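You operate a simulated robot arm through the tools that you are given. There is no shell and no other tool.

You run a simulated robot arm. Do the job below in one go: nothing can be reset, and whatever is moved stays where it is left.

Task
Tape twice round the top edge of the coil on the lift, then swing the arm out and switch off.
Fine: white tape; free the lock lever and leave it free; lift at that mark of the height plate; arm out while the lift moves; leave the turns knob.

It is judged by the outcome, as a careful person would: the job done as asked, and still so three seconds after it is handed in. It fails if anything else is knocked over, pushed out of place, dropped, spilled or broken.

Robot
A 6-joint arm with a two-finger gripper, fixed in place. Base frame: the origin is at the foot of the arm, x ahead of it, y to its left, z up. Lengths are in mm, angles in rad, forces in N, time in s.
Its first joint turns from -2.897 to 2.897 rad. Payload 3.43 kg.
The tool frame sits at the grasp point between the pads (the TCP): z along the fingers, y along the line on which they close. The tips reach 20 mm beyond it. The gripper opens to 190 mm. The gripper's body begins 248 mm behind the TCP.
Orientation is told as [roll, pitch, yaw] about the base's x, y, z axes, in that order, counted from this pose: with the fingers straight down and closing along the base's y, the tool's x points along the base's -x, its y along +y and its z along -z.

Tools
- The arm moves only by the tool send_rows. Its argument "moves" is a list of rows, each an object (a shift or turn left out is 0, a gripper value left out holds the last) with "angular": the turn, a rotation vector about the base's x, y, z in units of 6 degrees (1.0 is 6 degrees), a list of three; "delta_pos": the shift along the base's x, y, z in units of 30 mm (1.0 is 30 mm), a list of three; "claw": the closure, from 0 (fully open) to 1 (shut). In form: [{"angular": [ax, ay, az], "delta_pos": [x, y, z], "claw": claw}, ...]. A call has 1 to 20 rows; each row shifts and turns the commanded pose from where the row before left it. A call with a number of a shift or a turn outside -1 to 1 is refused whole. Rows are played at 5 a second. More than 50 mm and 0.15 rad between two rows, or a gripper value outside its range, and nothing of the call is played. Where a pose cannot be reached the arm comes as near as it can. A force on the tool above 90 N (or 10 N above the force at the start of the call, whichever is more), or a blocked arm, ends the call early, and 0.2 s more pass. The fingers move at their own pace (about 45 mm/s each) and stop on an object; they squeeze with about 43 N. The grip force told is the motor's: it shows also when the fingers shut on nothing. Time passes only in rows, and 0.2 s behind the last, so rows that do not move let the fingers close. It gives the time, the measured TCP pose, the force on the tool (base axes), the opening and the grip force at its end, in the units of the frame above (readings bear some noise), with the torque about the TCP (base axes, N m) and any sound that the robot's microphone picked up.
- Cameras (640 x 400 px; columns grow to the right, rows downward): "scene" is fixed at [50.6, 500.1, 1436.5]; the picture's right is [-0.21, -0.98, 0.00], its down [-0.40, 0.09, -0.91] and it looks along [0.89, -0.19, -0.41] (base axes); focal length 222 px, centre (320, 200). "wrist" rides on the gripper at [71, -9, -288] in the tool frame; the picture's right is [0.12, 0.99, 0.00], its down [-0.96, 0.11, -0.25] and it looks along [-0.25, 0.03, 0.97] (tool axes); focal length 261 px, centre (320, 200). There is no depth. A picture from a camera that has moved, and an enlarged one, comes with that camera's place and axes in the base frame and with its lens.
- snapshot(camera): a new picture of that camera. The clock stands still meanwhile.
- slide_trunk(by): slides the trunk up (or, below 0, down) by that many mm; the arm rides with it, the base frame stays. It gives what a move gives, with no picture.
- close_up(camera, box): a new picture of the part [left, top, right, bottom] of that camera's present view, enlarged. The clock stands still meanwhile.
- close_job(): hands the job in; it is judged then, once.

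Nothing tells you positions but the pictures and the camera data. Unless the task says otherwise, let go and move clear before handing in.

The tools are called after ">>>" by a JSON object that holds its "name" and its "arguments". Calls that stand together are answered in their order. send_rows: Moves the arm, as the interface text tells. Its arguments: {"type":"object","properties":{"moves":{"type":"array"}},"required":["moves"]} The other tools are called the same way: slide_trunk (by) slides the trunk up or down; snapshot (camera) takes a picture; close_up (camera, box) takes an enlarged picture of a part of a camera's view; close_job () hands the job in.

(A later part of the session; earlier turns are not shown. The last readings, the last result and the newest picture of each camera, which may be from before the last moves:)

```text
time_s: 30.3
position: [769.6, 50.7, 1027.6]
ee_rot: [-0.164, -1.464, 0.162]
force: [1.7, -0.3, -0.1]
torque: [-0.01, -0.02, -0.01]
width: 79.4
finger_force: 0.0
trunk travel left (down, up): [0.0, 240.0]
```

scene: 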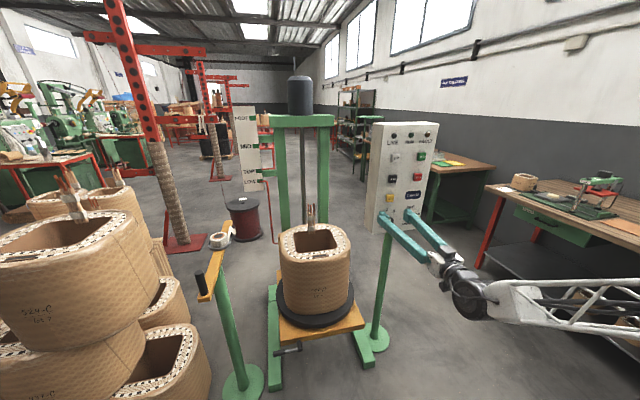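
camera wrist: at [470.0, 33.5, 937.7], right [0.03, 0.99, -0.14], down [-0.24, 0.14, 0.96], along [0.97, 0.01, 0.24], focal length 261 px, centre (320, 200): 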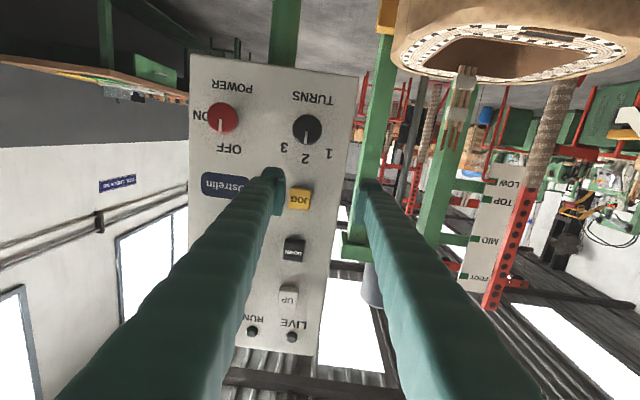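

Moving up and tilting down work, while -y and down at a level pose don't. I'll tilt the tool further down and try -y again.

>>> {"name": "send_rows", "arguments": {"moves": [{"angular": [0, 1, 0]}, {"angular": [0, 1, 0]}, {"delta_pos": [0, -0.5, 0]}, {"delta_pos": [0, -0.5, 0]}, {"delta_pos": [0, -0.5, 0]}, {"delta_pos": [0, -0.5, 0]}]}}

>>> {"name": "snapshot", "arguments": {"camera": "scene"}}

```text
time_s: 31.7
position: [765.7, -8.3, 1017.6]
ee_rot: [-0.077, -1.23, 0.053]
force: [1.3, 0.9, 0.6]
torque: [0.01, 0.0, 0.01]
width: 79.7
finger_force: 0.1
out of reach, approached as far as the arm can: row 6
trunk travel left (down, up): [0.0, 240.0]
```

```text
taken
```

scene: 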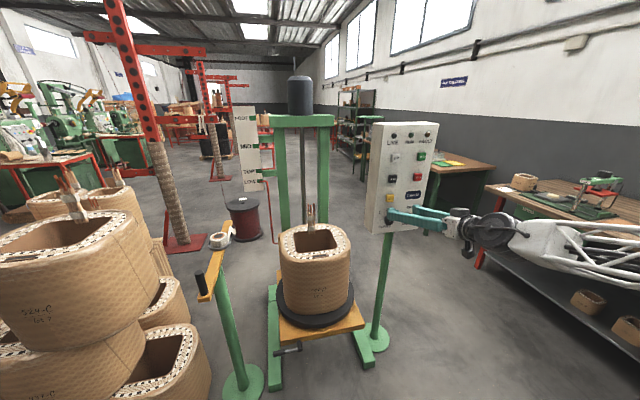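

The -y limit seems tied to the tool's heading relative to the arm. I'll turn the tool slightly to the right (yaw negative) and try again.

>>> {"name": "send_rows", "arguments": {"moves": [{"angular": [0, 0, -1]}, {"angular": [0, 0, -1]}, {"angular": [0, 0, -1]}, {"delta_pos": [0, -0.5, 0]}, {"delta_pos": [0, -0.5, 0]}, {"delta_pos": [0, -0.5, 0]}, {"delta_pos": [0, -0.5, 0]}]}}

>>> {"name": "snapshot", "arguments": {"camera": "wrist"}}

```text
time_s: 33.3
position: [769.8, -69.3, 1026.6]
ee_rot: [-0.055, -1.256, -0.26]
force: [-0.1, 0.0, 0.8]
torque: [-0.04, -0.01, -0.03]
width: 79.7
finger_force: 0.0
trunk travel left (down, up): [0.0, 240.0]
```

```text
taken
camera wrist: at [484.8, 13.2, 1048.4], right [0.27, 0.95, -0.13], down [0.1, 0.11, 0.99], along [0.96, -0.28, -0.06], focal length 261 px, centre (320, 200)
```

wrist: 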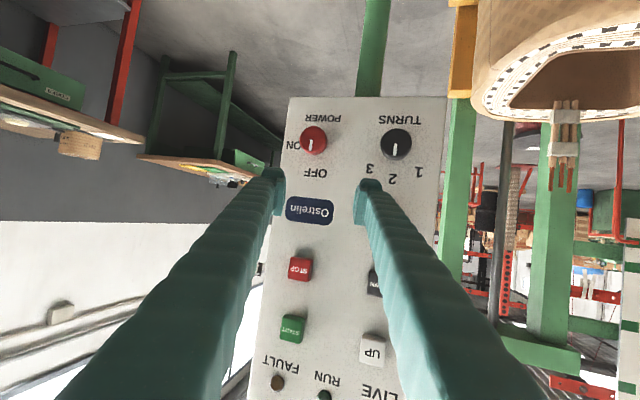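

That works: with the tool yawed about 15° the arm can go further right. I'll level the tool and descend to a standoff in front of the power knob.

>>> {"name": "send_rows", "arguments": {"moves": [{"delta_pos": [0, -0.3, -0.5]}, {"delta_pos": [0, -0.3, -0.5]}, {"delta_pos": [0, -0.27, -0.5]}, {"delta_pos": [0, 0, -0.5]}, {"delta_pos": [0, 0, -0.5]}, {"delta_pos": [0.3, 0, -0.6]}, {"angular": [-0.259, -0.966, 0]}, {"angular": [-0.259, -0.966, 0]}, {"angular": [-0.26, -0.966, 0]}]}}

>>> {"name": "snapshot", "arguments": {"camera": "wrist"}}

```text
time_s: 35.3
position: [797.8, -93.6, 955.6]
ee_rot: [1.469, -1.57, -1.787]
force: [-0.3, -1.3, 0.2]
torque: [0.02, 0.13, 0.07]
width: 79.5
finger_force: 0.1
out of reach, approached as far as the arm can: row 9
trunk travel left (down, up): [0.0, 240.0]
```

```text
taken
camera wrist: at [521.4, -11.6, 885.3], right [0.31, 0.94, -0.12], down [-0.2, 0.19, 0.96], along [0.93, -0.27, 0.25], focal length 261 px, centre (320, 200)
```

wrist: 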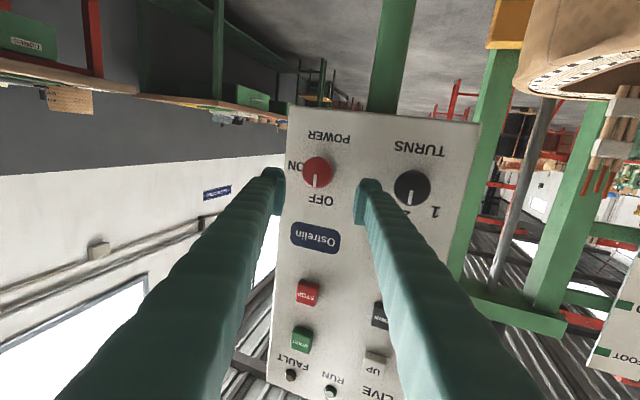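

The knob is now lined up at about (857, -117, 936), with the tool yawed -18° and level. I'll drop about 20 mm to its height and check.

>>> {"name": "send_rows", "arguments": {"moves": [{"angular": [0.155, 0.475, 0], "delta_pos": [0.1, -0.05, -0.3]}, {"angular": [0.155, 0.475, 0], "delta_pos": [0.1, -0.05, -0.35]}, {}]}}

>>> {"name": "snapshot", "arguments": {"camera": "wrist"}}

```text
time_s: 36.1
position: [805.9, -95.5, 934.3]
ee_rot: [-0.007, -1.468, -0.309]
force: [0.2, -0.1, -0.5]
torque: [0.01, 0.02, -0.03]
width: 79.8
finger_force: 0.1
trunk travel left (down, up): [0.0, 240.0]
```

```text
taken
camera wrist: at [522.8, -13.7, 895.1], right [0.3, 0.95, -0.12], down [-0.1, 0.16, 0.98], along [0.95, -0.28, 0.14], focal length 261 px, centre (320, 200)
```

wrist: 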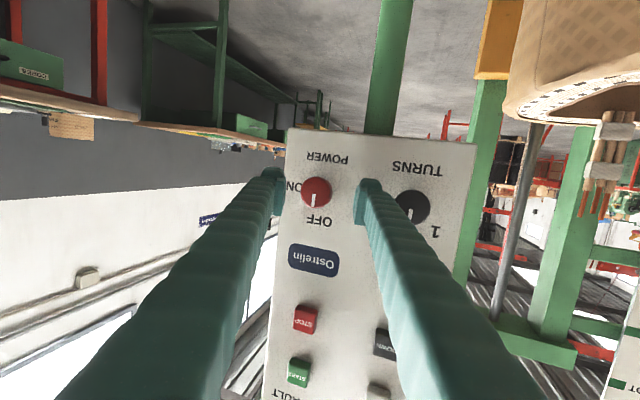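

The knob face is about 29 mm proud of the panel (panel face near x = 886), so an 18° yaw is too steep to grip it cleanly. I'll back off slightly, reduce the yaw to about -10° and narrow the fingers to 64 mm.

>>> {"name": "send_rows", "arguments": {"moves": [{"angular": [0, 0, 0.4], "delta_pos": [-0.2, -0.15, 0.15], "claw": 0.66}, {"angular": [0, 0, 0.5], "delta_pos": [-0.2, -0.15, 0.1], "claw": 0.66}, {"angular": [0, 0, 0.4], "claw": 0.66}, {}]}}

>>> {"name": "snapshot", "arguments": {"camera": "wrist"}}

```text
time_s: 37.1
position: [794.3, -104.4, 942.2]
ee_rot: [-0.009, -1.466, -0.216]
force: [-0.1, -0.5, -0.5]
torque: [0.0, 0.04, -0.03]
width: 64.7
finger_force: 0.1
trunk travel left (down, up): [0.0, 240.0]
```

```text
taken
camera wrist: at [504.4, -47.5, 902.6], right [0.21, 0.97, -0.12], down [-0.12, 0.15, 0.98], along [0.97, -0.19, 0.14], focal length 261 px, centre (320, 200)
```

wrist: 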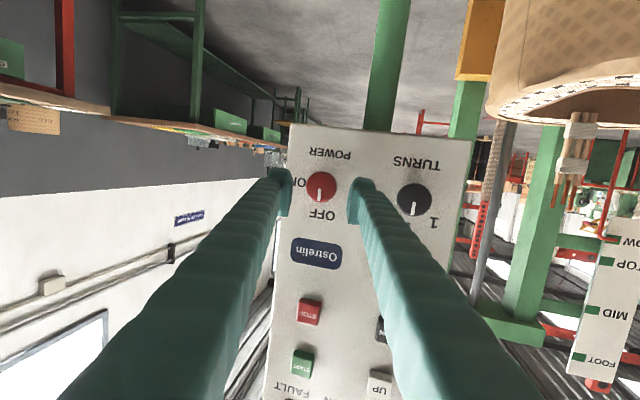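

The fingers now frame the red knob. I'll advance along the tool axis most of the way and check.

>>> {"name": "send_rows", "arguments": {"moves": [{"delta_pos": [0.4, -0.085, -0.05]}, {"delta_pos": [0.4, -0.085, -0.05]}, {"delta_pos": [0.4, -0.085, -0.05]}, {"delta_pos": [0.4, -0.085, -0.03]}, {"delta_pos": [0.2, -0.02, 0]}, {}]}}

>>> {"name": "close_up", "arguments": {"camera": "wrist", "box": [240, 120, 440, 260]}}

>>> {"name": "close_up", "arguments": {"camera": "scene", "box": [365, 180, 465, 250]}}

```text
time_s: 38.1
position: [832.1, -76.5, 933.4]
ee_rot: [-0.005, -1.466, -0.189]
force: [-67.6, 10.7, 14.8]
torque: [-0.59, -0.78, -2.6]
width: 63.7
finger_force: 0.1
out of reach, approached as far as the arm can: row 1, 2, 3
trunk travel left (down, up): [0.0, 240.0]
stopped in row 4: the force on the tool passed its limit at 118 N (the readings are from after the stop); the commanded pose is now the measured one
```

```text
2.86 times, centred on (340, 190) of wrist
camera zoom: at [541.0, -29.3, 894.2], right [0.18, 0.98, -0.12], down [-0.12, 0.14, 0.98], along [0.98, -0.16, 0.14], focal length 745 px, centre (263, 229)
```

zoom: 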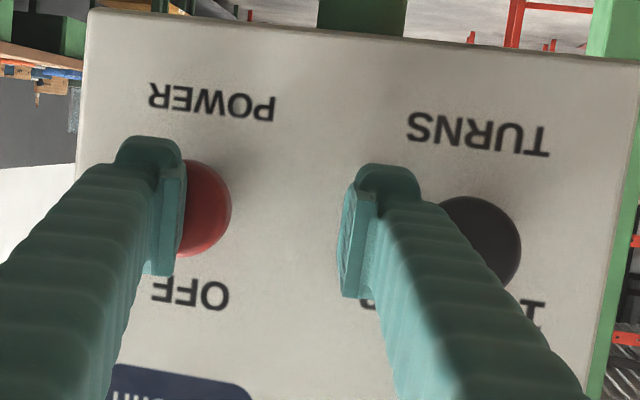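

```text
5.71 times, centred on (415, 215) of scene
camera zoom: at [50.6, 500.1, 1436.5], right [-0.21, -0.98, 0.0], down [-0.4, 0.09, -0.91], along [0.89, -0.19, -0.41], focal length 1271 px, centre (-223, 114)
```

zoom: 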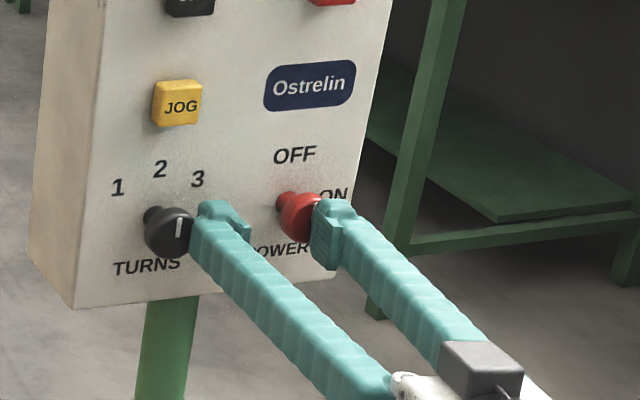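

The arm drifted left while at its limit and a finger bumped the front of the power knob, so I'm backing straight off. Then I'll tilt the tool further down, which keeps the wrist away from that limit.

>>> {"name": "send_rows", "arguments": {"moves": [{"delta_pos": [-0.5, 0, 0]}, {"delta_pos": [-0.8, 0, 0.1]}, {"delta_pos": [-1, 0, 0.3]}, {"delta_pos": [-1, 0, 0.5]}]}}

>>> {"name": "close_up", "arguments": {"camera": "scene", "box": [365, 110, 455, 240]}}

>>> {"name": "snapshot", "arguments": {"camera": "wrist"}}

```text
time_s: 39.1
position: [742.4, -76.6, 967.8]
ee_rot: [-0.007, -1.457, -0.184]
force: [1.1, 0.7, -0.3]
torque: [-0.02, -0.04, 0.0]
width: 64.4
finger_force: 0.1
out of reach, approached as far as the arm can: row 3, 4
trunk travel left (down, up): [0.0, 240.0]
```

```text
3.08 times, centred on (410, 175) of scene
camera zoom: at [50.6, 500.1, 1436.5], right [-0.21, -0.98, 0.0], down [-0.4, 0.09, -0.91], along [0.89, -0.19, -0.41], focal length 685 px, centre (43, 277)
```

zoom: 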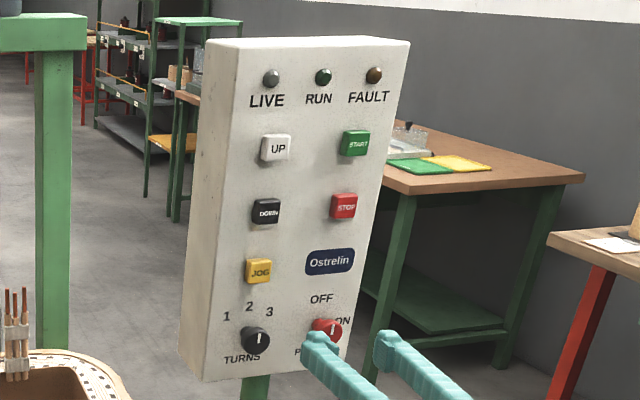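

```text
taken
camera wrist: at [452.7, -30.1, 930.4], right [0.18, 0.98, -0.12], down [-0.11, 0.14, 0.98], along [0.98, -0.16, 0.13], focal length 261 px, centre (320, 200)
```

wrist: 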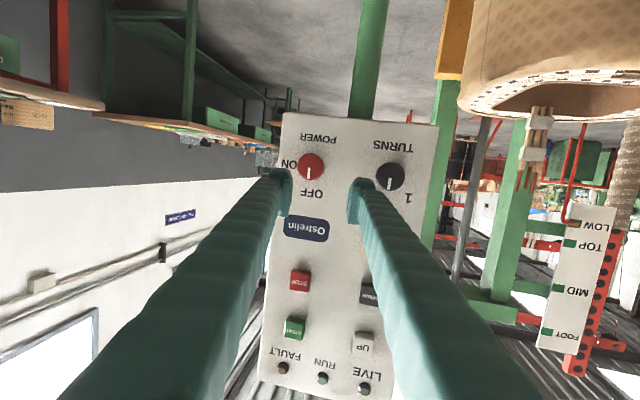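

The panel and both knobs are unchanged. I'll pitch the tool down to roughly 45° and bring the yaw back to zero.

>>> {"name": "send_rows", "arguments": {"moves": [{"angular": [0.18, 0.98, 0]}, {"angular": [0.18, 0.98, 0]}, {"angular": [0.18, 0.98, 0]}, {"angular": [0.18, 0.98, 0]}, {"angular": [0.18, 0.98, 0]}, {"angular": [0.18, 0.98, 0]}, {"angular": [0.18, 0.98, 0]}, {"angular": [0, 0, 0.9]}, {"angular": [0, 0, 0.9]}, {}]}}

>>> {"name": "snapshot", "arguments": {"camera": "wrist"}}

>>> {"name": "snapshot", "arguments": {"camera": "scene"}}

```text
time_s: 41.3
position: [742.9, -93.5, 968.5]
ee_rot: [-0.037, -0.808, 0.007]
force: [-0.4, 0.3, 0.8]
torque: [0.0, 0.0, 0.01]
width: 64.4
finger_force: 0.1
out of reach, approached as far as the arm can: row 4, 5
trunk travel left (down, up): [0.0, 240.0]
```

```text
taken
camera wrist: at [485.0, -92.6, 1117.4], right [-0.06, 0.99, -0.11], down [0.49, 0.13, 0.86], along [0.87, 0.0, -0.49], focal length 261 px, centre (320, 200)
```

wrist: 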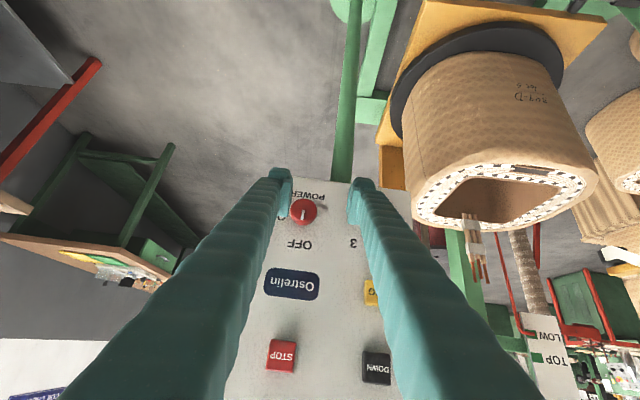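

```text
taken
```

scene: 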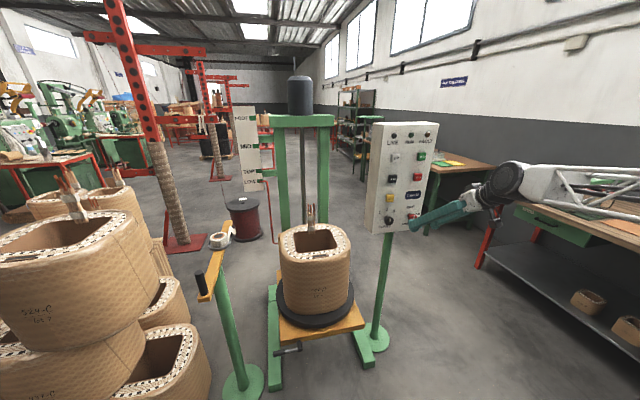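

With the tool 44° down and yaw zero the arm is comfortable, and a pitched tool can still pinch the knob from its sides. I'll rehearse the knob twist in free air, rolling -40° then +85° about x, to check that it's reachable.

>>> {"name": "send_rows", "arguments": {"moves": [{"angular": [-1, 0, 0], "delta_pos": [0, -0.2, -0.1]}, {"angular": [-1, 0, 0], "delta_pos": [0, -0.2, -0.1]}, {"angular": [-1, 0, 0], "delta_pos": [0, -0.2, -0.1]}, {"angular": [-1, 0, 0], "delta_pos": [0, -0.1, -0.1]}, {"angular": [-1, 0, 0], "delta_pos": [0, -0.1, -0.1]}, {"angular": [-1, 0, 0], "delta_pos": [0, 0, -0.1]}, {}]}}

>>> {"name": "snapshot", "arguments": {"camera": "wrist"}}

```text
time_s: 42.9
position: [742.7, -116.7, 950.8]
ee_rot: [-0.844, -0.622, 0.554]
force: [-0.2, -0.4, -0.7]
torque: [0.01, -0.02, 0.03]
width: 64.8
finger_force: 0.1
trunk travel left (down, up): [0.0, 240.0]
```

```text
taken
camera wrist: at [484.7, -29.7, 1070.5], right [-0.06, 0.74, -0.67], down [0.49, 0.61, 0.62], along [0.87, -0.29, -0.4], focal length 261 px, centre (320, 200)
```

wrist: 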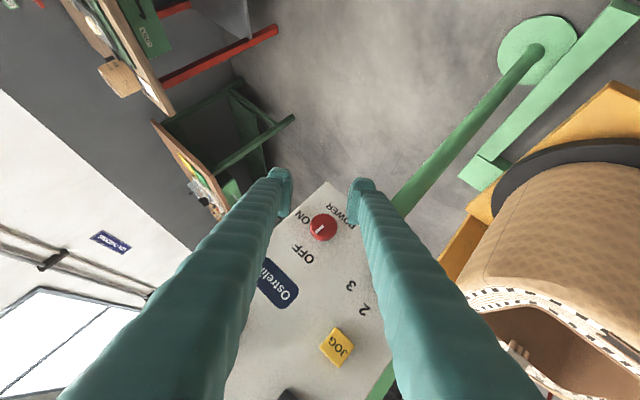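

The -36° roll is reached without trouble. Now I'll rehearse the turn the other way by 84°.

>>> {"name": "send_rows", "arguments": {"moves": [{"angular": [1, 0, 0]}, {"angular": [1, 0, 0]}, {"angular": [1, 0, 0]}, {"angular": [1, 0, 0]}, {"angular": [1, 0, 0]}, {"angular": [1, 0, 0]}, {"angular": [1, 0, 0]}, {"angular": [1, 0, 0]}, {"angular": [1, 0, 0]}, {"angular": [1, 0, 0]}, {"angular": [1, 0, 0]}, {"angular": [1, 0, 0]}, {"angular": [1, 0, 0]}, {"angular": [1, 0, 0]}]}}

>>> {"name": "snapshot", "arguments": {"camera": "wrist"}}

```text
time_s: 45.9
position: [742.3, -117.5, 950.1]
ee_rot: [0.981, -0.506, -0.661]
force: [0.1, -0.4, 0.2]
torque: [-0.09, 0.05, -0.11]
width: 64.6
finger_force: 0.1
trunk travel left (down, up): [0.0, 240.0]
```

```text
taken
camera wrist: at [484.6, -226.8, 1050.9], right [-0.06, 0.75, 0.66], down [0.49, -0.56, 0.67], along [0.87, 0.36, -0.33], focal length 261 px, centre (320, 200)
```

wrist: 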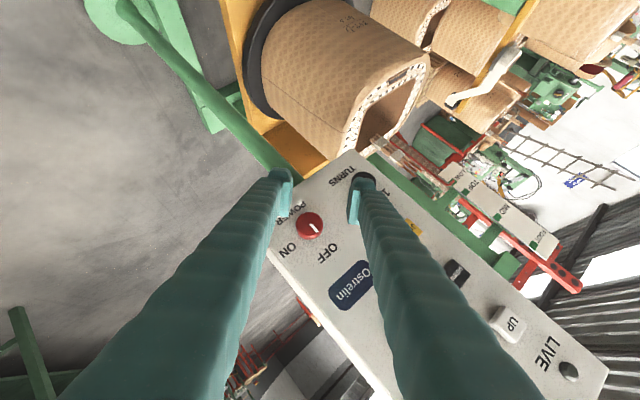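

The whole twist is reachable. I'll turn back to the start roll and line up in front of the knob, still clear of it.

>>> {"name": "send_rows", "arguments": {"moves": [{"angular": [-1, 0, 0]}, {"angular": [-1, 0, 0]}, {"angular": [-1, 0, 0]}, {"angular": [-1, 0, 0]}, {"angular": [-1, 0, 0]}, {"angular": [-1, 0, 0]}, {"angular": [-1, 0, 0]}, {"angular": [-1, 0, 0]}, {"angular": [-1, 0, 0]}, {"angular": [-1, 0, 0]}, {"angular": [-1, 0, 0]}, {"angular": [-1, 0, 0]}, {"angular": [-1, 0, 0]}, {"angular": [-1, 0, 0]}, {"delta_pos": [0.9, 0.1, -0.1]}, {"delta_pos": [0.9, 0.05, -0.17]}, {}]}}

>>> {"name": "snapshot", "arguments": {"camera": "wrist"}}

>>> {"name": "close_up", "arguments": {"camera": "scene", "box": [365, 170, 465, 250]}}

```text
time_s: 49.5
position: [796.5, -112.6, 942.2]
ee_rot: [-0.846, -0.622, 0.554]
force: [-0.3, 0.2, 0.2]
torque: [-0.03, 0.02, 0.01]
width: 64.5
finger_force: 0.1
trunk travel left (down, up): [0.0, 240.0]
```

```text
taken
camera wrist: at [539.4, -25.6, 1062.0], right [-0.06, 0.74, -0.67], down [0.49, 0.61, 0.62], along [0.87, -0.29, -0.4], focal length 261 px, centre (320, 200)
```

wrist: 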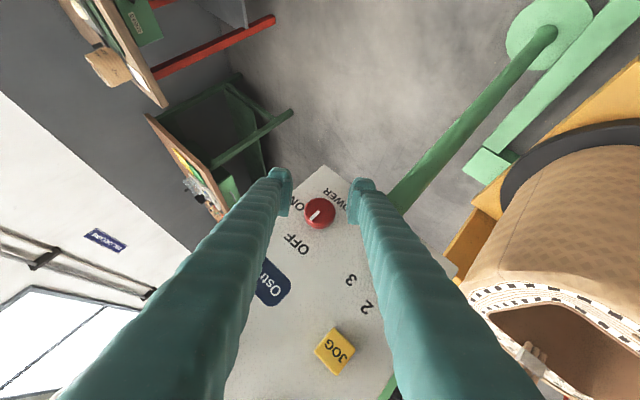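

```text
5.00 times, centred on (415, 210) of scene
camera zoom: at [50.6, 500.1, 1436.5], right [-0.21, -0.98, 0.0], down [-0.4, 0.09, -0.91], along [0.89, -0.19, -0.41], focal length 1112 px, centre (-155, 150)
```

zoom: 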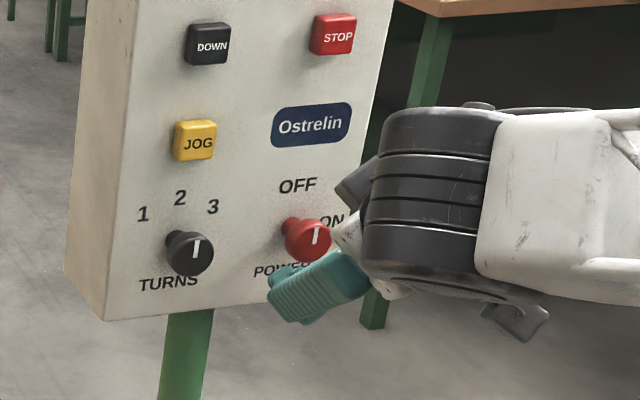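

The fingers bracket the red knob on the diagonal. I'll advance in x gently to bring the pads alongside it.

>>> {"name": "send_rows", "arguments": {"moves": [{"delta_pos": [0.4, 0, 0]}, {"delta_pos": [0.4, 0, 0]}, {"delta_pos": [0.4, 0, 0]}, {"delta_pos": [0.3, 0, 0]}, {"delta_pos": [0.2, 0, 0]}, {}]}}

>>> {"name": "close_up", "arguments": {"camera": "wrist", "box": [240, 140, 400, 260]}}

```text
time_s: 50.9
position: [847.9, -111.7, 942.5]
ee_rot: [-0.846, -0.622, 0.557]
force: [0.3, -0.2, 0.0]
torque: [0.03, -0.01, -0.01]
width: 64.4
finger_force: 0.1
trunk travel left (down, up): [0.0, 240.0]
```

```text
3.33 times, centred on (320, 200) of wrist
camera zoom: at [589.6, -25.4, 1062.4], right [-0.06, 0.74, -0.67], down [0.49, 0.61, 0.62], along [0.87, -0.29, -0.4], focal length 869 px, centre (320, 200)
```

zoom: 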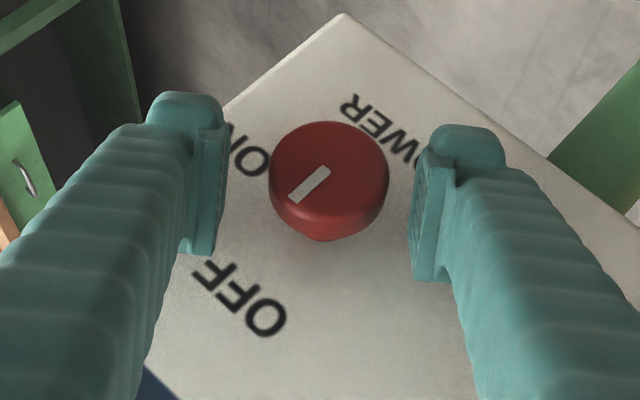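

The knob is centred between the pads. I'll go 4 mm deeper and close on it.

>>> {"name": "send_rows", "arguments": {"moves": [{"delta_pos": [0.14, 0, 0]}, {"claw": 1}, {"claw": 1}, {"claw": 1}]}}

>>> {"name": "close_up", "arguments": {"camera": "wrist", "box": [240, 140, 400, 260]}}

```text
time_s: 51.9
position: [852.5, -110.4, 940.3]
ee_rot: [-0.844, -0.621, 0.556]
force: [-7.5, 19.8, -13.9]
torque: [0.21, 0.03, 0.15]
width: 41.3
finger_force: 42.3
trunk travel left (down, up): [0.0, 240.0]
```

```text
3.33 times, centred on (320, 200) of wrist
camera zoom: at [594.0, -24.0, 1061.4], right [-0.06, 0.74, -0.67], down [0.49, 0.61, 0.62], along [0.87, -0.29, -0.4], focal length 869 px, centre (320, 200)
```

zoom: 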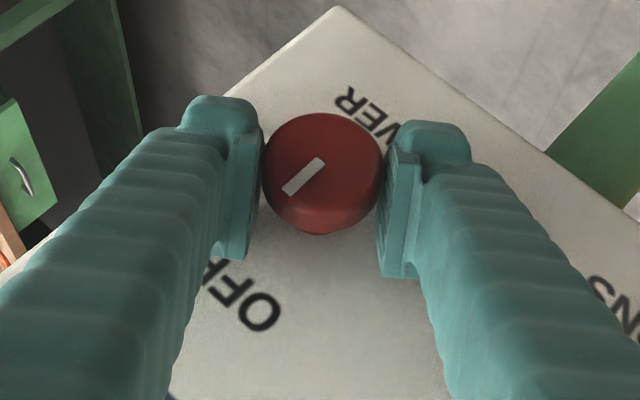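

The knob is gripped at 41 mm. I'll start turning it clockwise about x in 6° steps, following the small arc, and check after the first few.

>>> {"name": "send_rows", "arguments": {"moves": [{"angular": [1, 0, 0], "delta_pos": [0, 0.02, -0.02]}, {"angular": [1, 0, 0], "delta_pos": [0, -0.027, 0.015]}, {"angular": [1, 0, 0], "delta_pos": [0, -0.029, 0.012]}, {"angular": [1, 0, 0], "delta_pos": [0, -0.03, 0.009]}, {"angular": [1, 0, 0], "delta_pos": [0, -0.031, 0.006]}]}}

>>> {"name": "close_up", "arguments": {"camera": "wrist", "box": [240, 140, 400, 260]}}

>>> {"name": "close_up", "arguments": {"camera": "scene", "box": [365, 110, 455, 240]}}

```text
time_s: 53.1
position: [852.6, -114.0, 944.3]
ee_rot: [-0.189, -0.801, 0.113]
force: [8.3, 26.9, 0.6]
torque: [0.24, 0.27, -0.06]
width: 41.2
finger_force: 45.3
trunk travel left (down, up): [0.0, 240.0]
```

```text
3.33 times, centred on (320, 200) of wrist
camera zoom: at [594.2, -98.6, 1091.1], right [-0.06, 0.97, -0.21], down [0.49, 0.22, 0.85], along [0.87, -0.05, -0.49], focal length 869 px, centre (320, 200)
```

zoom: 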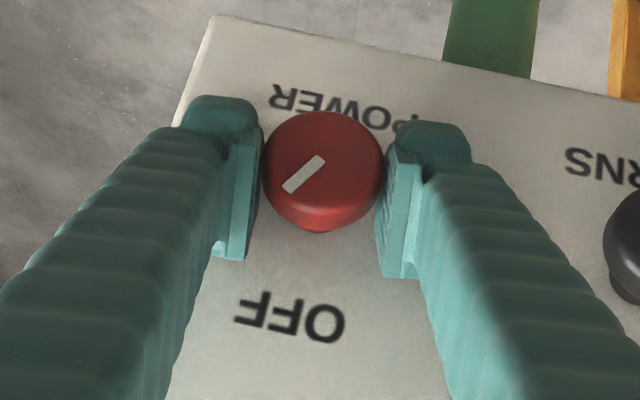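

```text
3.08 times, centred on (410, 175) of scene
camera zoom: at [50.6, 500.1, 1436.5], right [-0.21, -0.98, 0.0], down [-0.4, 0.09, -0.91], along [0.89, -0.19, -0.41], focal length 685 px, centre (43, 277)
```

zoom: 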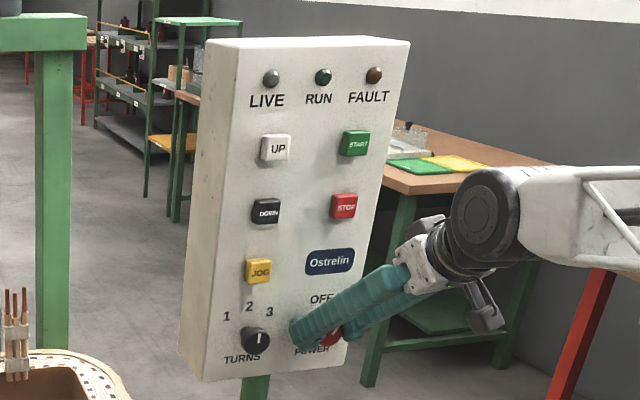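

The knob is turning with the gripper. I'll ease the small sideways load and continue.

>>> {"name": "send_rows", "arguments": {"moves": [{"angular": [1, 0, 0], "delta_pos": [0, 0.03, 0.003]}, {"angular": [1, 0, 0], "delta_pos": [0, -0.02, 0]}, {"angular": [1, 0, 0], "delta_pos": [0, -0.031, -0.004]}, {"angular": [1, 0, 0], "delta_pos": [0, -0.031, -0.007]}, {"angular": [1, 0, 0], "delta_pos": [0, -0.03, -0.01]}]}}

>>> {"name": "close_up", "arguments": {"camera": "wrist", "box": [240, 140, 400, 260]}}

>>> {"name": "close_up", "arguments": {"camera": "scene", "box": [365, 110, 455, 240]}}

```text
time_s: 54.3
position: [852.3, -117.8, 944.2]
ee_rot: [0.537, -0.725, -0.4]
force: [4.4, -11.2, 13.6]
torque: [-0.03, 0.12, 0.09]
width: 41.0
finger_force: 45.1
trunk travel left (down, up): [0.0, 240.0]
```

```text
3.33 times, centred on (320, 200) of wrist
camera zoom: at [593.9, -178.7, 1079.1], right [-0.06, 0.95, 0.3], down [0.49, -0.24, 0.84], along [0.87, 0.2, -0.45], focal length 869 px, centre (320, 200)
```

zoom: 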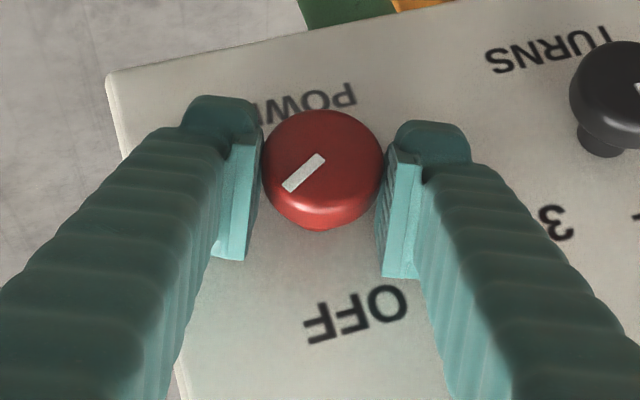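

```text
3.08 times, centred on (410, 175) of scene
camera zoom: at [50.6, 500.1, 1436.5], right [-0.21, -0.98, 0.0], down [-0.4, 0.09, -0.91], along [0.89, -0.19, -0.41], focal length 685 px, centre (43, 277)
```

zoom: 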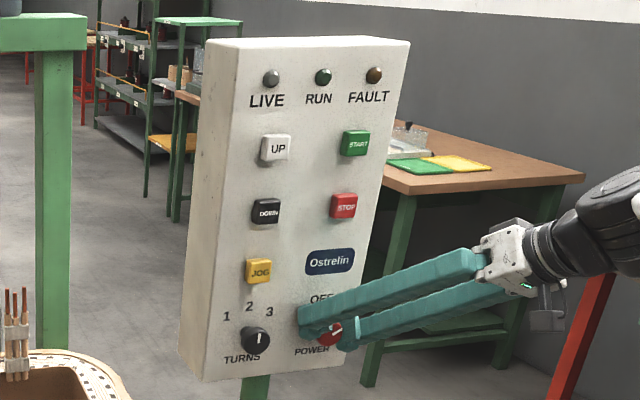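

The knob has turned 60° and LIVE is still dark. I'll continue toward 90°.

>>> {"name": "send_rows", "arguments": {"moves": [{"angular": [1, 0, 0], "delta_pos": [0, -0.029, -0.012]}, {"angular": [1, 0, 0], "delta_pos": [0, -0.027, -0.015]}, {"angular": [1, 0, 0], "delta_pos": [0, -0.025, -0.018]}]}}

>>> {"name": "close_up", "arguments": {"camera": "wrist", "box": [240, 140, 400, 260]}}

>>> {"name": "close_up", "arguments": {"camera": "scene", "box": [365, 110, 455, 240]}}

```text
time_s: 55.1
position: [851.0, -121.4, 941.5]
ee_rot: [0.883, -0.572, -0.61]
force: [6.4, -24.7, 19.9]
torque: [-0.06, -0.16, -0.22]
width: 40.8
finger_force: 44.6
trunk travel left (down, up): [0.0, 240.0]
```

```text
3.33 times, centred on (320, 200) of wrist
camera zoom: at [593.9, -220.2, 1052.8], right [-0.06, 0.81, 0.58], down [0.49, -0.48, 0.73], along [0.87, 0.33, -0.37], focal length 869 px, centre (320, 200)
```

zoom: 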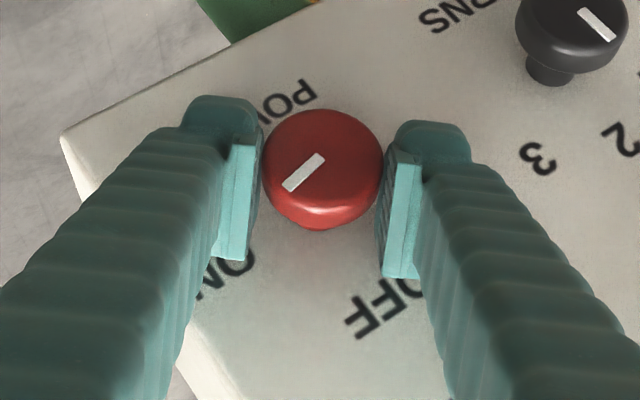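

```text
3.08 times, centred on (410, 175) of scene
camera zoom: at [50.6, 500.1, 1436.5], right [-0.21, -0.98, 0.0], down [-0.4, 0.09, -0.91], along [0.89, -0.19, -0.41], focal length 685 px, centre (43, 277)
```

zoom: 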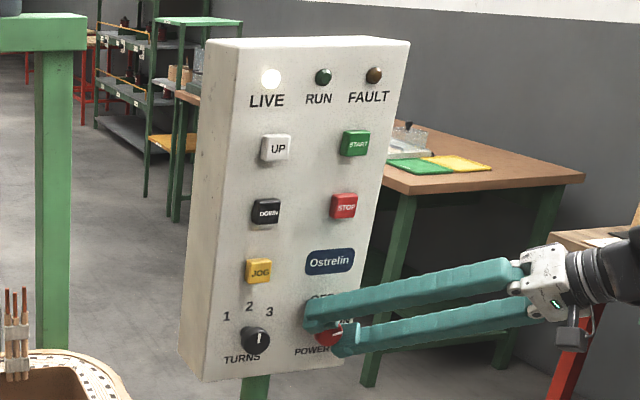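

LIVE is lit, so the power is on. I'll turn a touch more to seat it, open the fingers and back away.

>>> {"name": "send_rows", "arguments": {"moves": [{"angular": [0.7, 0, 0], "delta_pos": [0, -0.018, -0.01]}, {"claw": 0.66}, {"claw": 0.66}, {"claw": 0.66}, {"delta_pos": [-0.5, 0, 0]}, {"delta_pos": [-0.8, 0, 0]}, {"delta_pos": [-1, 0, 0]}, {"delta_pos": [-1, 0, 0]}]}}

>>> {"name": "close_up", "arguments": {"camera": "scene", "box": [365, 110, 455, 240]}}

>>> {"name": "snapshot", "arguments": {"camera": "wrist"}}

```text
time_s: 56.9
position: [752.8, -120.4, 941.7]
ee_rot: [0.951, -0.526, -0.643]
force: [0.4, -0.4, 0.0]
torque: [0.01, -0.01, 0.05]
width: 64.4
finger_force: 0.1
trunk travel left (down, up): [0.0, 240.0]
```

```text
3.08 times, centred on (410, 175) of scene
camera zoom: at [50.6, 500.1, 1436.5], right [-0.21, -0.98, 0.0], down [-0.4, 0.09, -0.91], along [0.89, -0.19, -0.41], focal length 685 px, centre (43, 277)
```

zoom: 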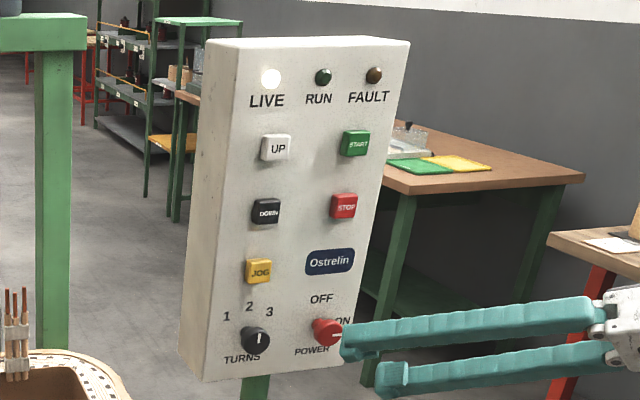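

```text
taken
camera wrist: at [495.4, -227.5, 1044.8], right [-0.06, 0.77, 0.64], down [0.49, -0.54, 0.69], along [0.87, 0.35, -0.34], focal length 261 px, centre (320, 200)
```

wrist: 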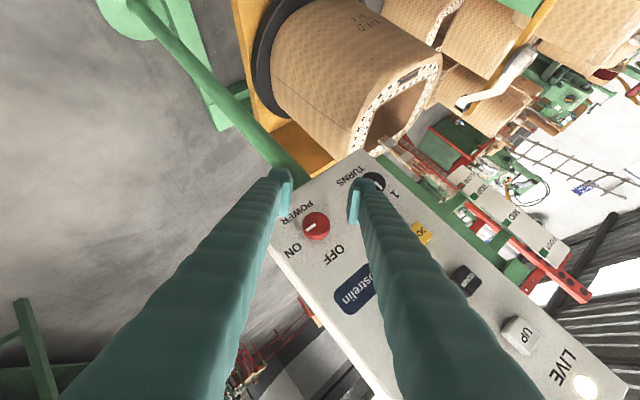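

Power is ON, LIVE lit and the turns knob still at 2. I'll straighten the tool, close the fingers and rise to face the UP button at about (877, 3, 1217).

>>> {"name": "send_rows", "arguments": {"moves": [{"angular": [-1, 0, 0], "delta_pos": [0, 0, 0.5], "claw": 1}, {"angular": [-1, 0, 0], "delta_pos": [0, 0.2, 0.7]}, {"angular": [-1, 0, 0], "delta_pos": [0, 0.4, 0.8]}, {"angular": [-1, 0, 0], "delta_pos": [0, 0.4, 0.8]}, {"angular": [-1, 0, 0], "delta_pos": [0, 0.4, 0.8]}, {"angular": [-1, 0, 0], "delta_pos": [0, 0.4, 0.8]}, {"angular": [-1, 0, 0], "delta_pos": [0, 0.4, 0.8]}, {"angular": [-0.7, 0, 0], "delta_pos": [0, 0.4, 0.8]}, {"delta_pos": [0, 0.4, 0.8]}, {"delta_pos": [0.2, 0.4, 0.8]}, {"delta_pos": [0.4, 0.4, 0.8]}, {"delta_pos": [0.4, 0.3, 0.7]}, {}]}}

>>> {"name": "snapshot", "arguments": {"camera": "wrist"}}

>>> {"name": "snapshot", "arguments": {"camera": "scene"}}

```text
time_s: 59.7
position: [782.9, 1.9, 1213.3]
ee_rot: [-0.036, -0.807, 0.005]
force: [-0.2, 0.0, 0.5]
torque: [0.0, -0.02, 0.05]
width: 0.0
finger_force: 34.3
trunk travel left (down, up): [0.0, 240.0]
```

```text
taken
camera wrist: at [525.2, 2.5, 1361.8], right [-0.06, 0.99, -0.11], down [0.49, 0.13, 0.86], along [0.87, 0.0, -0.49], focal length 261 px, centre (320, 200)
```

wrist: 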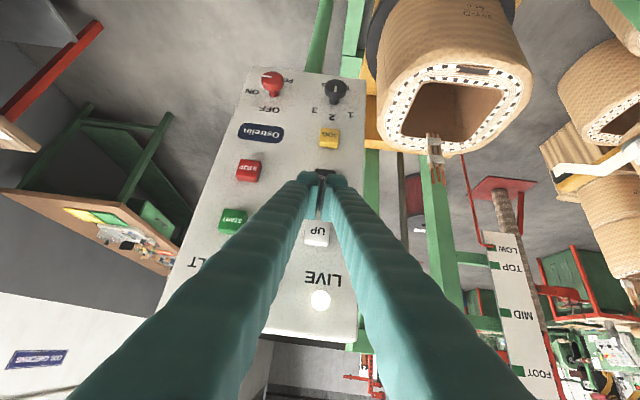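

```text
taken
```

scene: 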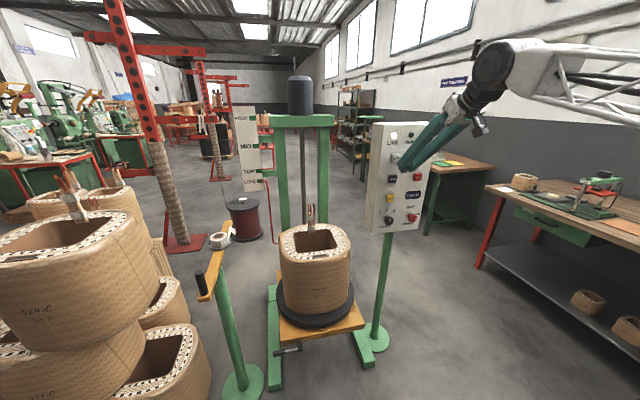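

The wrist view shows UP just below the closed fingertips, and the height plate is visible at the right. I'll approach to about 10 mm short of the button, then check.

>>> {"name": "send_rows", "arguments": {"moves": [{"delta_pos": [0.5, 0, 0.1]}, {"delta_pos": [0.5, 0.05, 0.05]}, {"delta_pos": [0.5, 0, 0]}, {"delta_pos": [0.3, 0, 0]}, {}]}}

>>> {"name": "close_up", "arguments": {"camera": "wrist", "box": [240, 140, 400, 260]}}

>>> {"name": "close_up", "arguments": {"camera": "scene", "box": [370, 110, 450, 190]}}

```text
time_s: 60.9
position: [837.1, 3.7, 1218.1]
ee_rot: [-0.036, -0.806, 0.006]
force: [0.0, 0.1, -0.6]
torque: [0.01, 0.01, 0.05]
width: 0.0
finger_force: 34.3
trunk travel left (down, up): [0.0, 240.0]
```

```text
3.33 times, centred on (320, 200) of wrist
camera zoom: at [579.2, 4.2, 1366.8], right [-0.06, 0.99, -0.11], down [0.49, 0.13, 0.86], along [0.87, 0.0, -0.49], focal length 869 px, centre (320, 200)
```

zoom: 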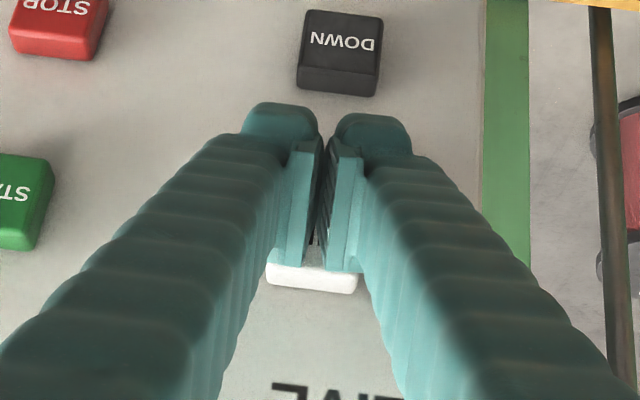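

```text
5.00 times, centred on (410, 150) of scene
camera zoom: at [50.6, 500.1, 1436.5], right [-0.21, -0.98, 0.0], down [-0.4, 0.09, -0.91], along [0.89, -0.19, -0.41], focal length 1112 px, centre (-130, 450)
```

zoom: 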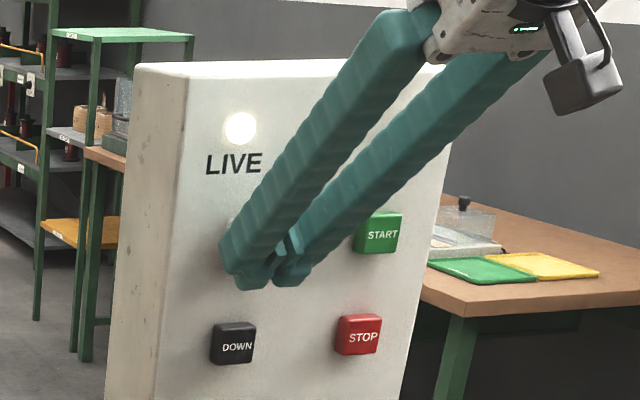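

The fingertips are just short of UP. I'll press in small steps while watching the force and the lift.

>>> {"name": "send_rows", "arguments": {"moves": [{"delta_pos": [0.15, 0, 0]}, {"delta_pos": [0.1, 0, 0]}]}}

>>> {"name": "close_up", "arguments": {"camera": "scene", "box": [220, 95, 280, 200]}}

```text
time_s: 61.5
position: [843.2, 3.4, 1218.8]
ee_rot: [-0.039, -0.809, 0.006]
force: [-11.0, 0.7, -0.9]
torque: [-0.01, -0.02, 0.1]
width: 6.0
finger_force: 34.8
trunk travel left (down, up): [0.0, 240.0]
heard: click
```

```text
3.81 times, centred on (250, 148) of scene
camera zoom: at [50.6, 500.1, 1436.5], right [-0.21, -0.98, 0.0], down [-0.4, 0.09, -0.91], along [0.89, -0.19, -0.41], focal length 848 px, centre (587, 400)
```

zoom: 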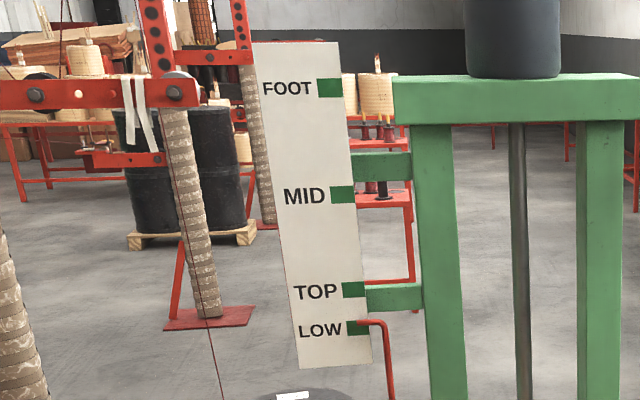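

I heard a click and the pointer has started to rise a little. I'll hold for a moment and compare.

>>> {"name": "send_rows", "arguments": {"moves": [{}]}}

>>> {"name": "close_up", "arguments": {"camera": "scene", "box": [240, 150, 270, 200]}}

```text
time_s: 61.9
position: [844.7, 4.2, 1218.8]
ee_rot: [-0.038, -0.807, 0.004]
force: [-13.2, 1.1, -2.5]
torque: [-0.02, 0.03, 0.16]
width: 5.8
finger_force: 34.7
trunk travel left (down, up): [0.0, 240.0]
```

```text
8.00 times, centred on (255, 175) of scene
camera zoom: at [50.6, 500.1, 1436.5], right [-0.21, -0.98, 0.0], down [-0.4, 0.09, -0.91], along [0.89, -0.19, -0.41], focal length 1780 px, centre (840, 400)
```

zoom: 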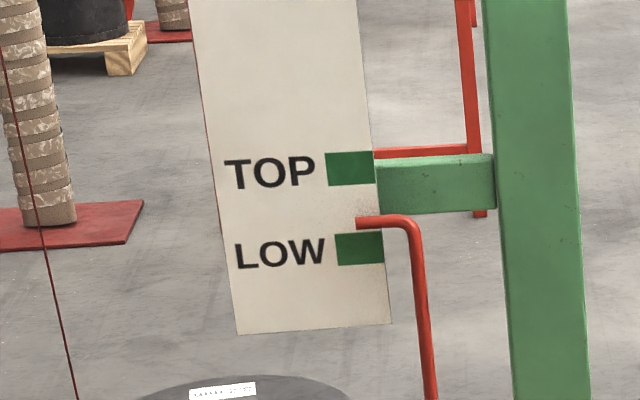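

The lift rises about 0.16 of the LOW–TOP gap per 0.4 s and is a third of the way. I'll hold for 1.2 s more and check.

>>> {"name": "send_rows", "arguments": {"moves": [{}, {}, {}, {}, {}]}}

>>> {"name": "close_up", "arguments": {"camera": "scene", "box": [240, 150, 270, 200]}}

```text
time_s: 63.1
position: [843.4, 4.2, 1218.5]
ee_rot: [-0.037, -0.809, 0.007]
force: [-15.4, 0.7, -4.2]
torque: [-0.07, 0.07, 0.18]
width: 5.8
finger_force: 34.2
trunk travel left (down, up): [0.0, 240.0]
```

```text
8.00 times, centred on (255, 175) of scene
camera zoom: at [50.6, 500.1, 1436.5], right [-0.21, -0.98, 0.0], down [-0.4, 0.09, -0.91], along [0.89, -0.19, -0.41], focal length 1780 px, centre (840, 400)
```

zoom: 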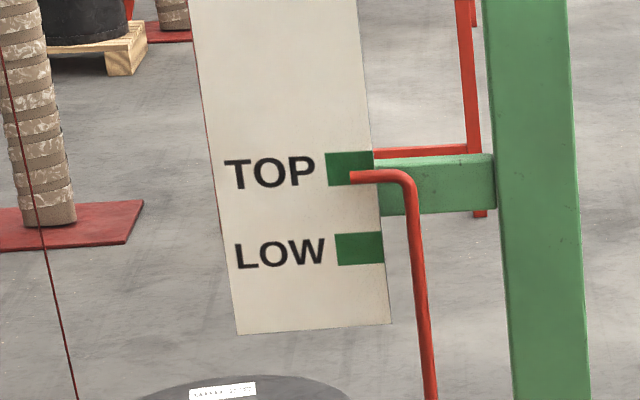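

The pointer is just below the centre of the TOP mark. I'll hold for one more 0.2 s row and release.

>>> {"name": "send_rows", "arguments": {"moves": [{}, {"delta_pos": [-1, 0, 0]}, {"delta_pos": [-0.5, 0, 0]}]}}

>>> {"name": "close_up", "arguments": {"camera": "scene", "box": [240, 150, 270, 200]}}

>>> {"name": "close_up", "arguments": {"camera": "scene", "box": [365, 110, 455, 240]}}

```text
time_s: 63.9
position: [798.8, 3.0, 1218.5]
ee_rot: [-0.035, -0.808, 0.003]
force: [-0.2, -0.2, -0.7]
torque: [0.0, 0.03, -0.03]
width: 0.0
finger_force: 34.5
trunk travel left (down, up): [0.0, 240.0]
```

```text
8.00 times, centred on (255, 175) of scene
camera zoom: at [50.6, 500.1, 1436.5], right [-0.21, -0.98, 0.0], down [-0.4, 0.09, -0.91], along [0.89, -0.19, -0.41], focal length 1780 px, centre (840, 400)
```

zoom: 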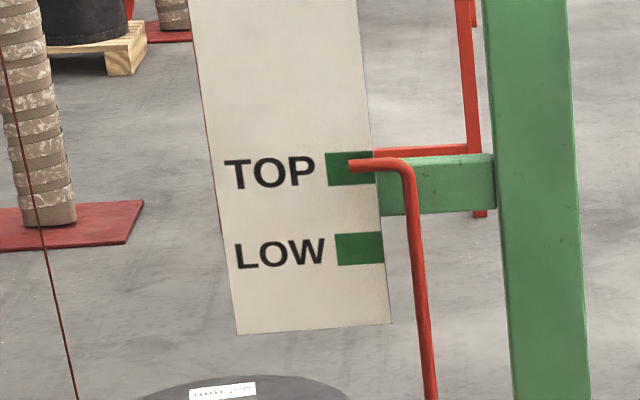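

```text
3.08 times, centred on (410, 175) of scene
camera zoom: at [50.6, 500.1, 1436.5], right [-0.21, -0.98, 0.0], down [-0.4, 0.09, -0.91], along [0.89, -0.19, -0.41], focal length 685 px, centre (43, 277)
```

zoom: 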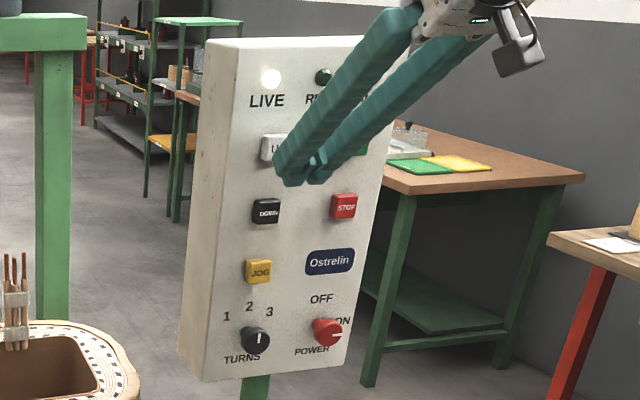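

The pointer now sits in the middle of the TOP mark and has stopped. Next is the tape arm: I'll retract, swing the gripper left and look closely at its handle and post.

>>> {"name": "send_rows", "arguments": {"moves": [{"delta_pos": [-1, 0.3, 0]}, {"delta_pos": [-1, 0.6, 0]}, {"delta_pos": [-1, 1, 0]}, {"angular": [0, 0, 0.7], "delta_pos": [-0.7, 1, 0]}, {"angular": [0, 0, 0.7], "delta_pos": [-0.7, 1, 0]}, {"angular": [0, 0, 0.7], "delta_pos": [-0.7, 1, 0]}, {"angular": [0, 0, 0.7], "delta_pos": [-0.7, 1, 0]}, {"angular": [0, 0, 0.7], "delta_pos": [-0.5, 1, 0]}, {"angular": [0, 0, 0.7], "delta_pos": [-0.5, 1, 0]}, {"angular": [0, 0, 0.7], "delta_pos": [-0.3, 1, 0]}, {"angular": [0, 0, 0.7], "delta_pos": [0, 1, 0]}, {"angular": [0, 0, 0.7], "delta_pos": [0, 1, -0.2]}, {"angular": [0, 0, 0.5], "delta_pos": [0, 1, -0.2]}, {"delta_pos": [0, 1, -0.5]}, {"delta_pos": [0, 1, -0.5]}, {"delta_pos": [0, 0.5, -0.5]}, {}]}}

>>> {"name": "snapshot", "arguments": {"camera": "wrist"}}

>>> {"name": "snapshot", "arguments": {"camera": "scene"}}

```text
time_s: 67.5
position: [586.3, 435.5, 1161.9]
ee_rot: [-0.04, -0.808, 0.717]
force: [0.0, -0.3, -0.3]
torque: [0.02, 0.02, -0.02]
width: 0.3
finger_force: 35.0
trunk travel left (down, up): [0.0, 240.0]
```

```text
taken
camera wrist: at [390.6, 268.2, 1310.2], right [-0.69, 0.71, -0.11], down [0.29, 0.42, 0.86], along [0.66, 0.57, -0.49], focal length 261 px, centre (320, 200)
```

wrist: 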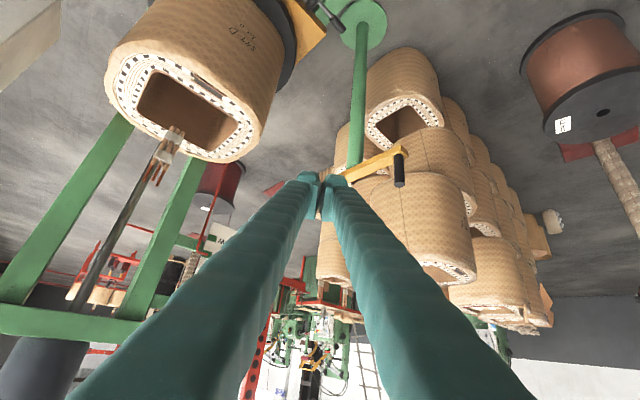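

```text
taken
```

scene: 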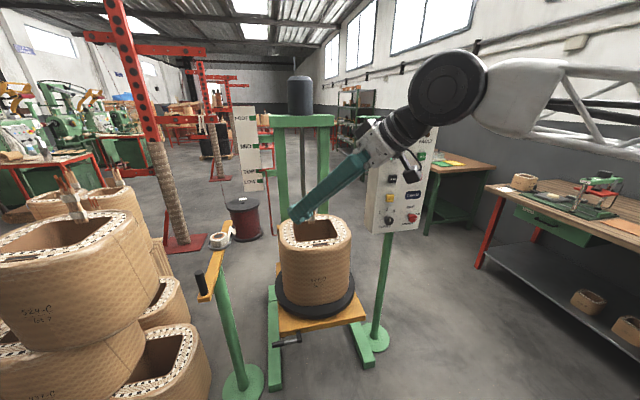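

The handle stands at about (669, 755) with its top at z ≈ 937, and the bar's top is at about z = 845. I'll open the fingers to 70 mm and move to a standoff behind and above the handle.

>>> {"name": "send_rows", "arguments": {"moves": [{"delta_pos": [0.1, 0.9, -0.4], "claw": 0.63}, {"delta_pos": [0.1, 0.9, -0.6]}, {"delta_pos": [0.1, 0.9, -0.65]}, {"delta_pos": [0.1, 0.9, -0.65]}, {"delta_pos": [0.1, 0.9, -0.65]}, {"delta_pos": [0.1, 0.9, -0.65]}, {"delta_pos": [0.1, 0.9, -0.65]}, {"delta_pos": [0.1, 0.9, -0.65]}, {"delta_pos": [0.1, 0.9, -0.65]}, {"delta_pos": [0.0, 0.8, -0.65]}, {}]}}

>>> {"name": "snapshot", "arguments": {"camera": "wrist"}}

>>> {"name": "snapshot", "arguments": {"camera": "scene"}}

```text
time_s: 69.9
position: [612.7, 703.6, 975.2]
ee_rot: [-0.039, -0.808, 0.716]
force: [0.4, -0.3, 0.3]
torque: [0.01, 0.04, 0.02]
width: 70.3
finger_force: 0.0
trunk travel left (down, up): [0.0, 240.0]
```

```text
taken
camera wrist: at [417.3, 535.4, 1123.5], right [-0.69, 0.71, -0.11], down [0.29, 0.42, 0.86], along [0.66, 0.57, -0.49], focal length 261 px, centre (320, 200)
```

wrist: 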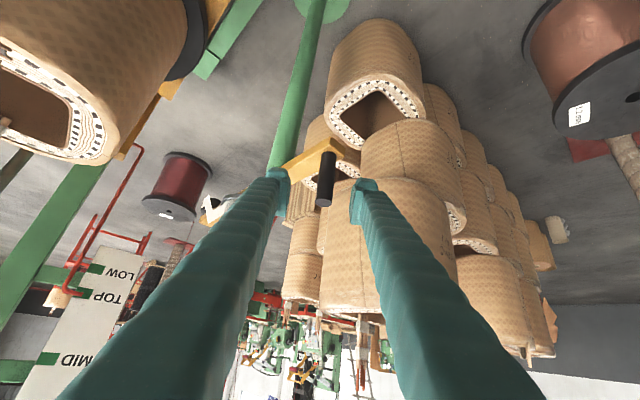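

```text
taken
```

scene: 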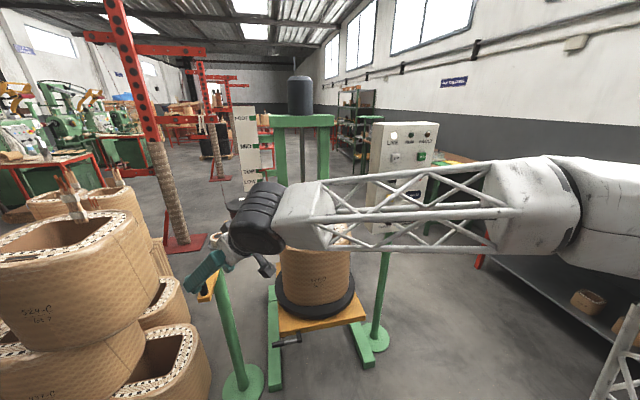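

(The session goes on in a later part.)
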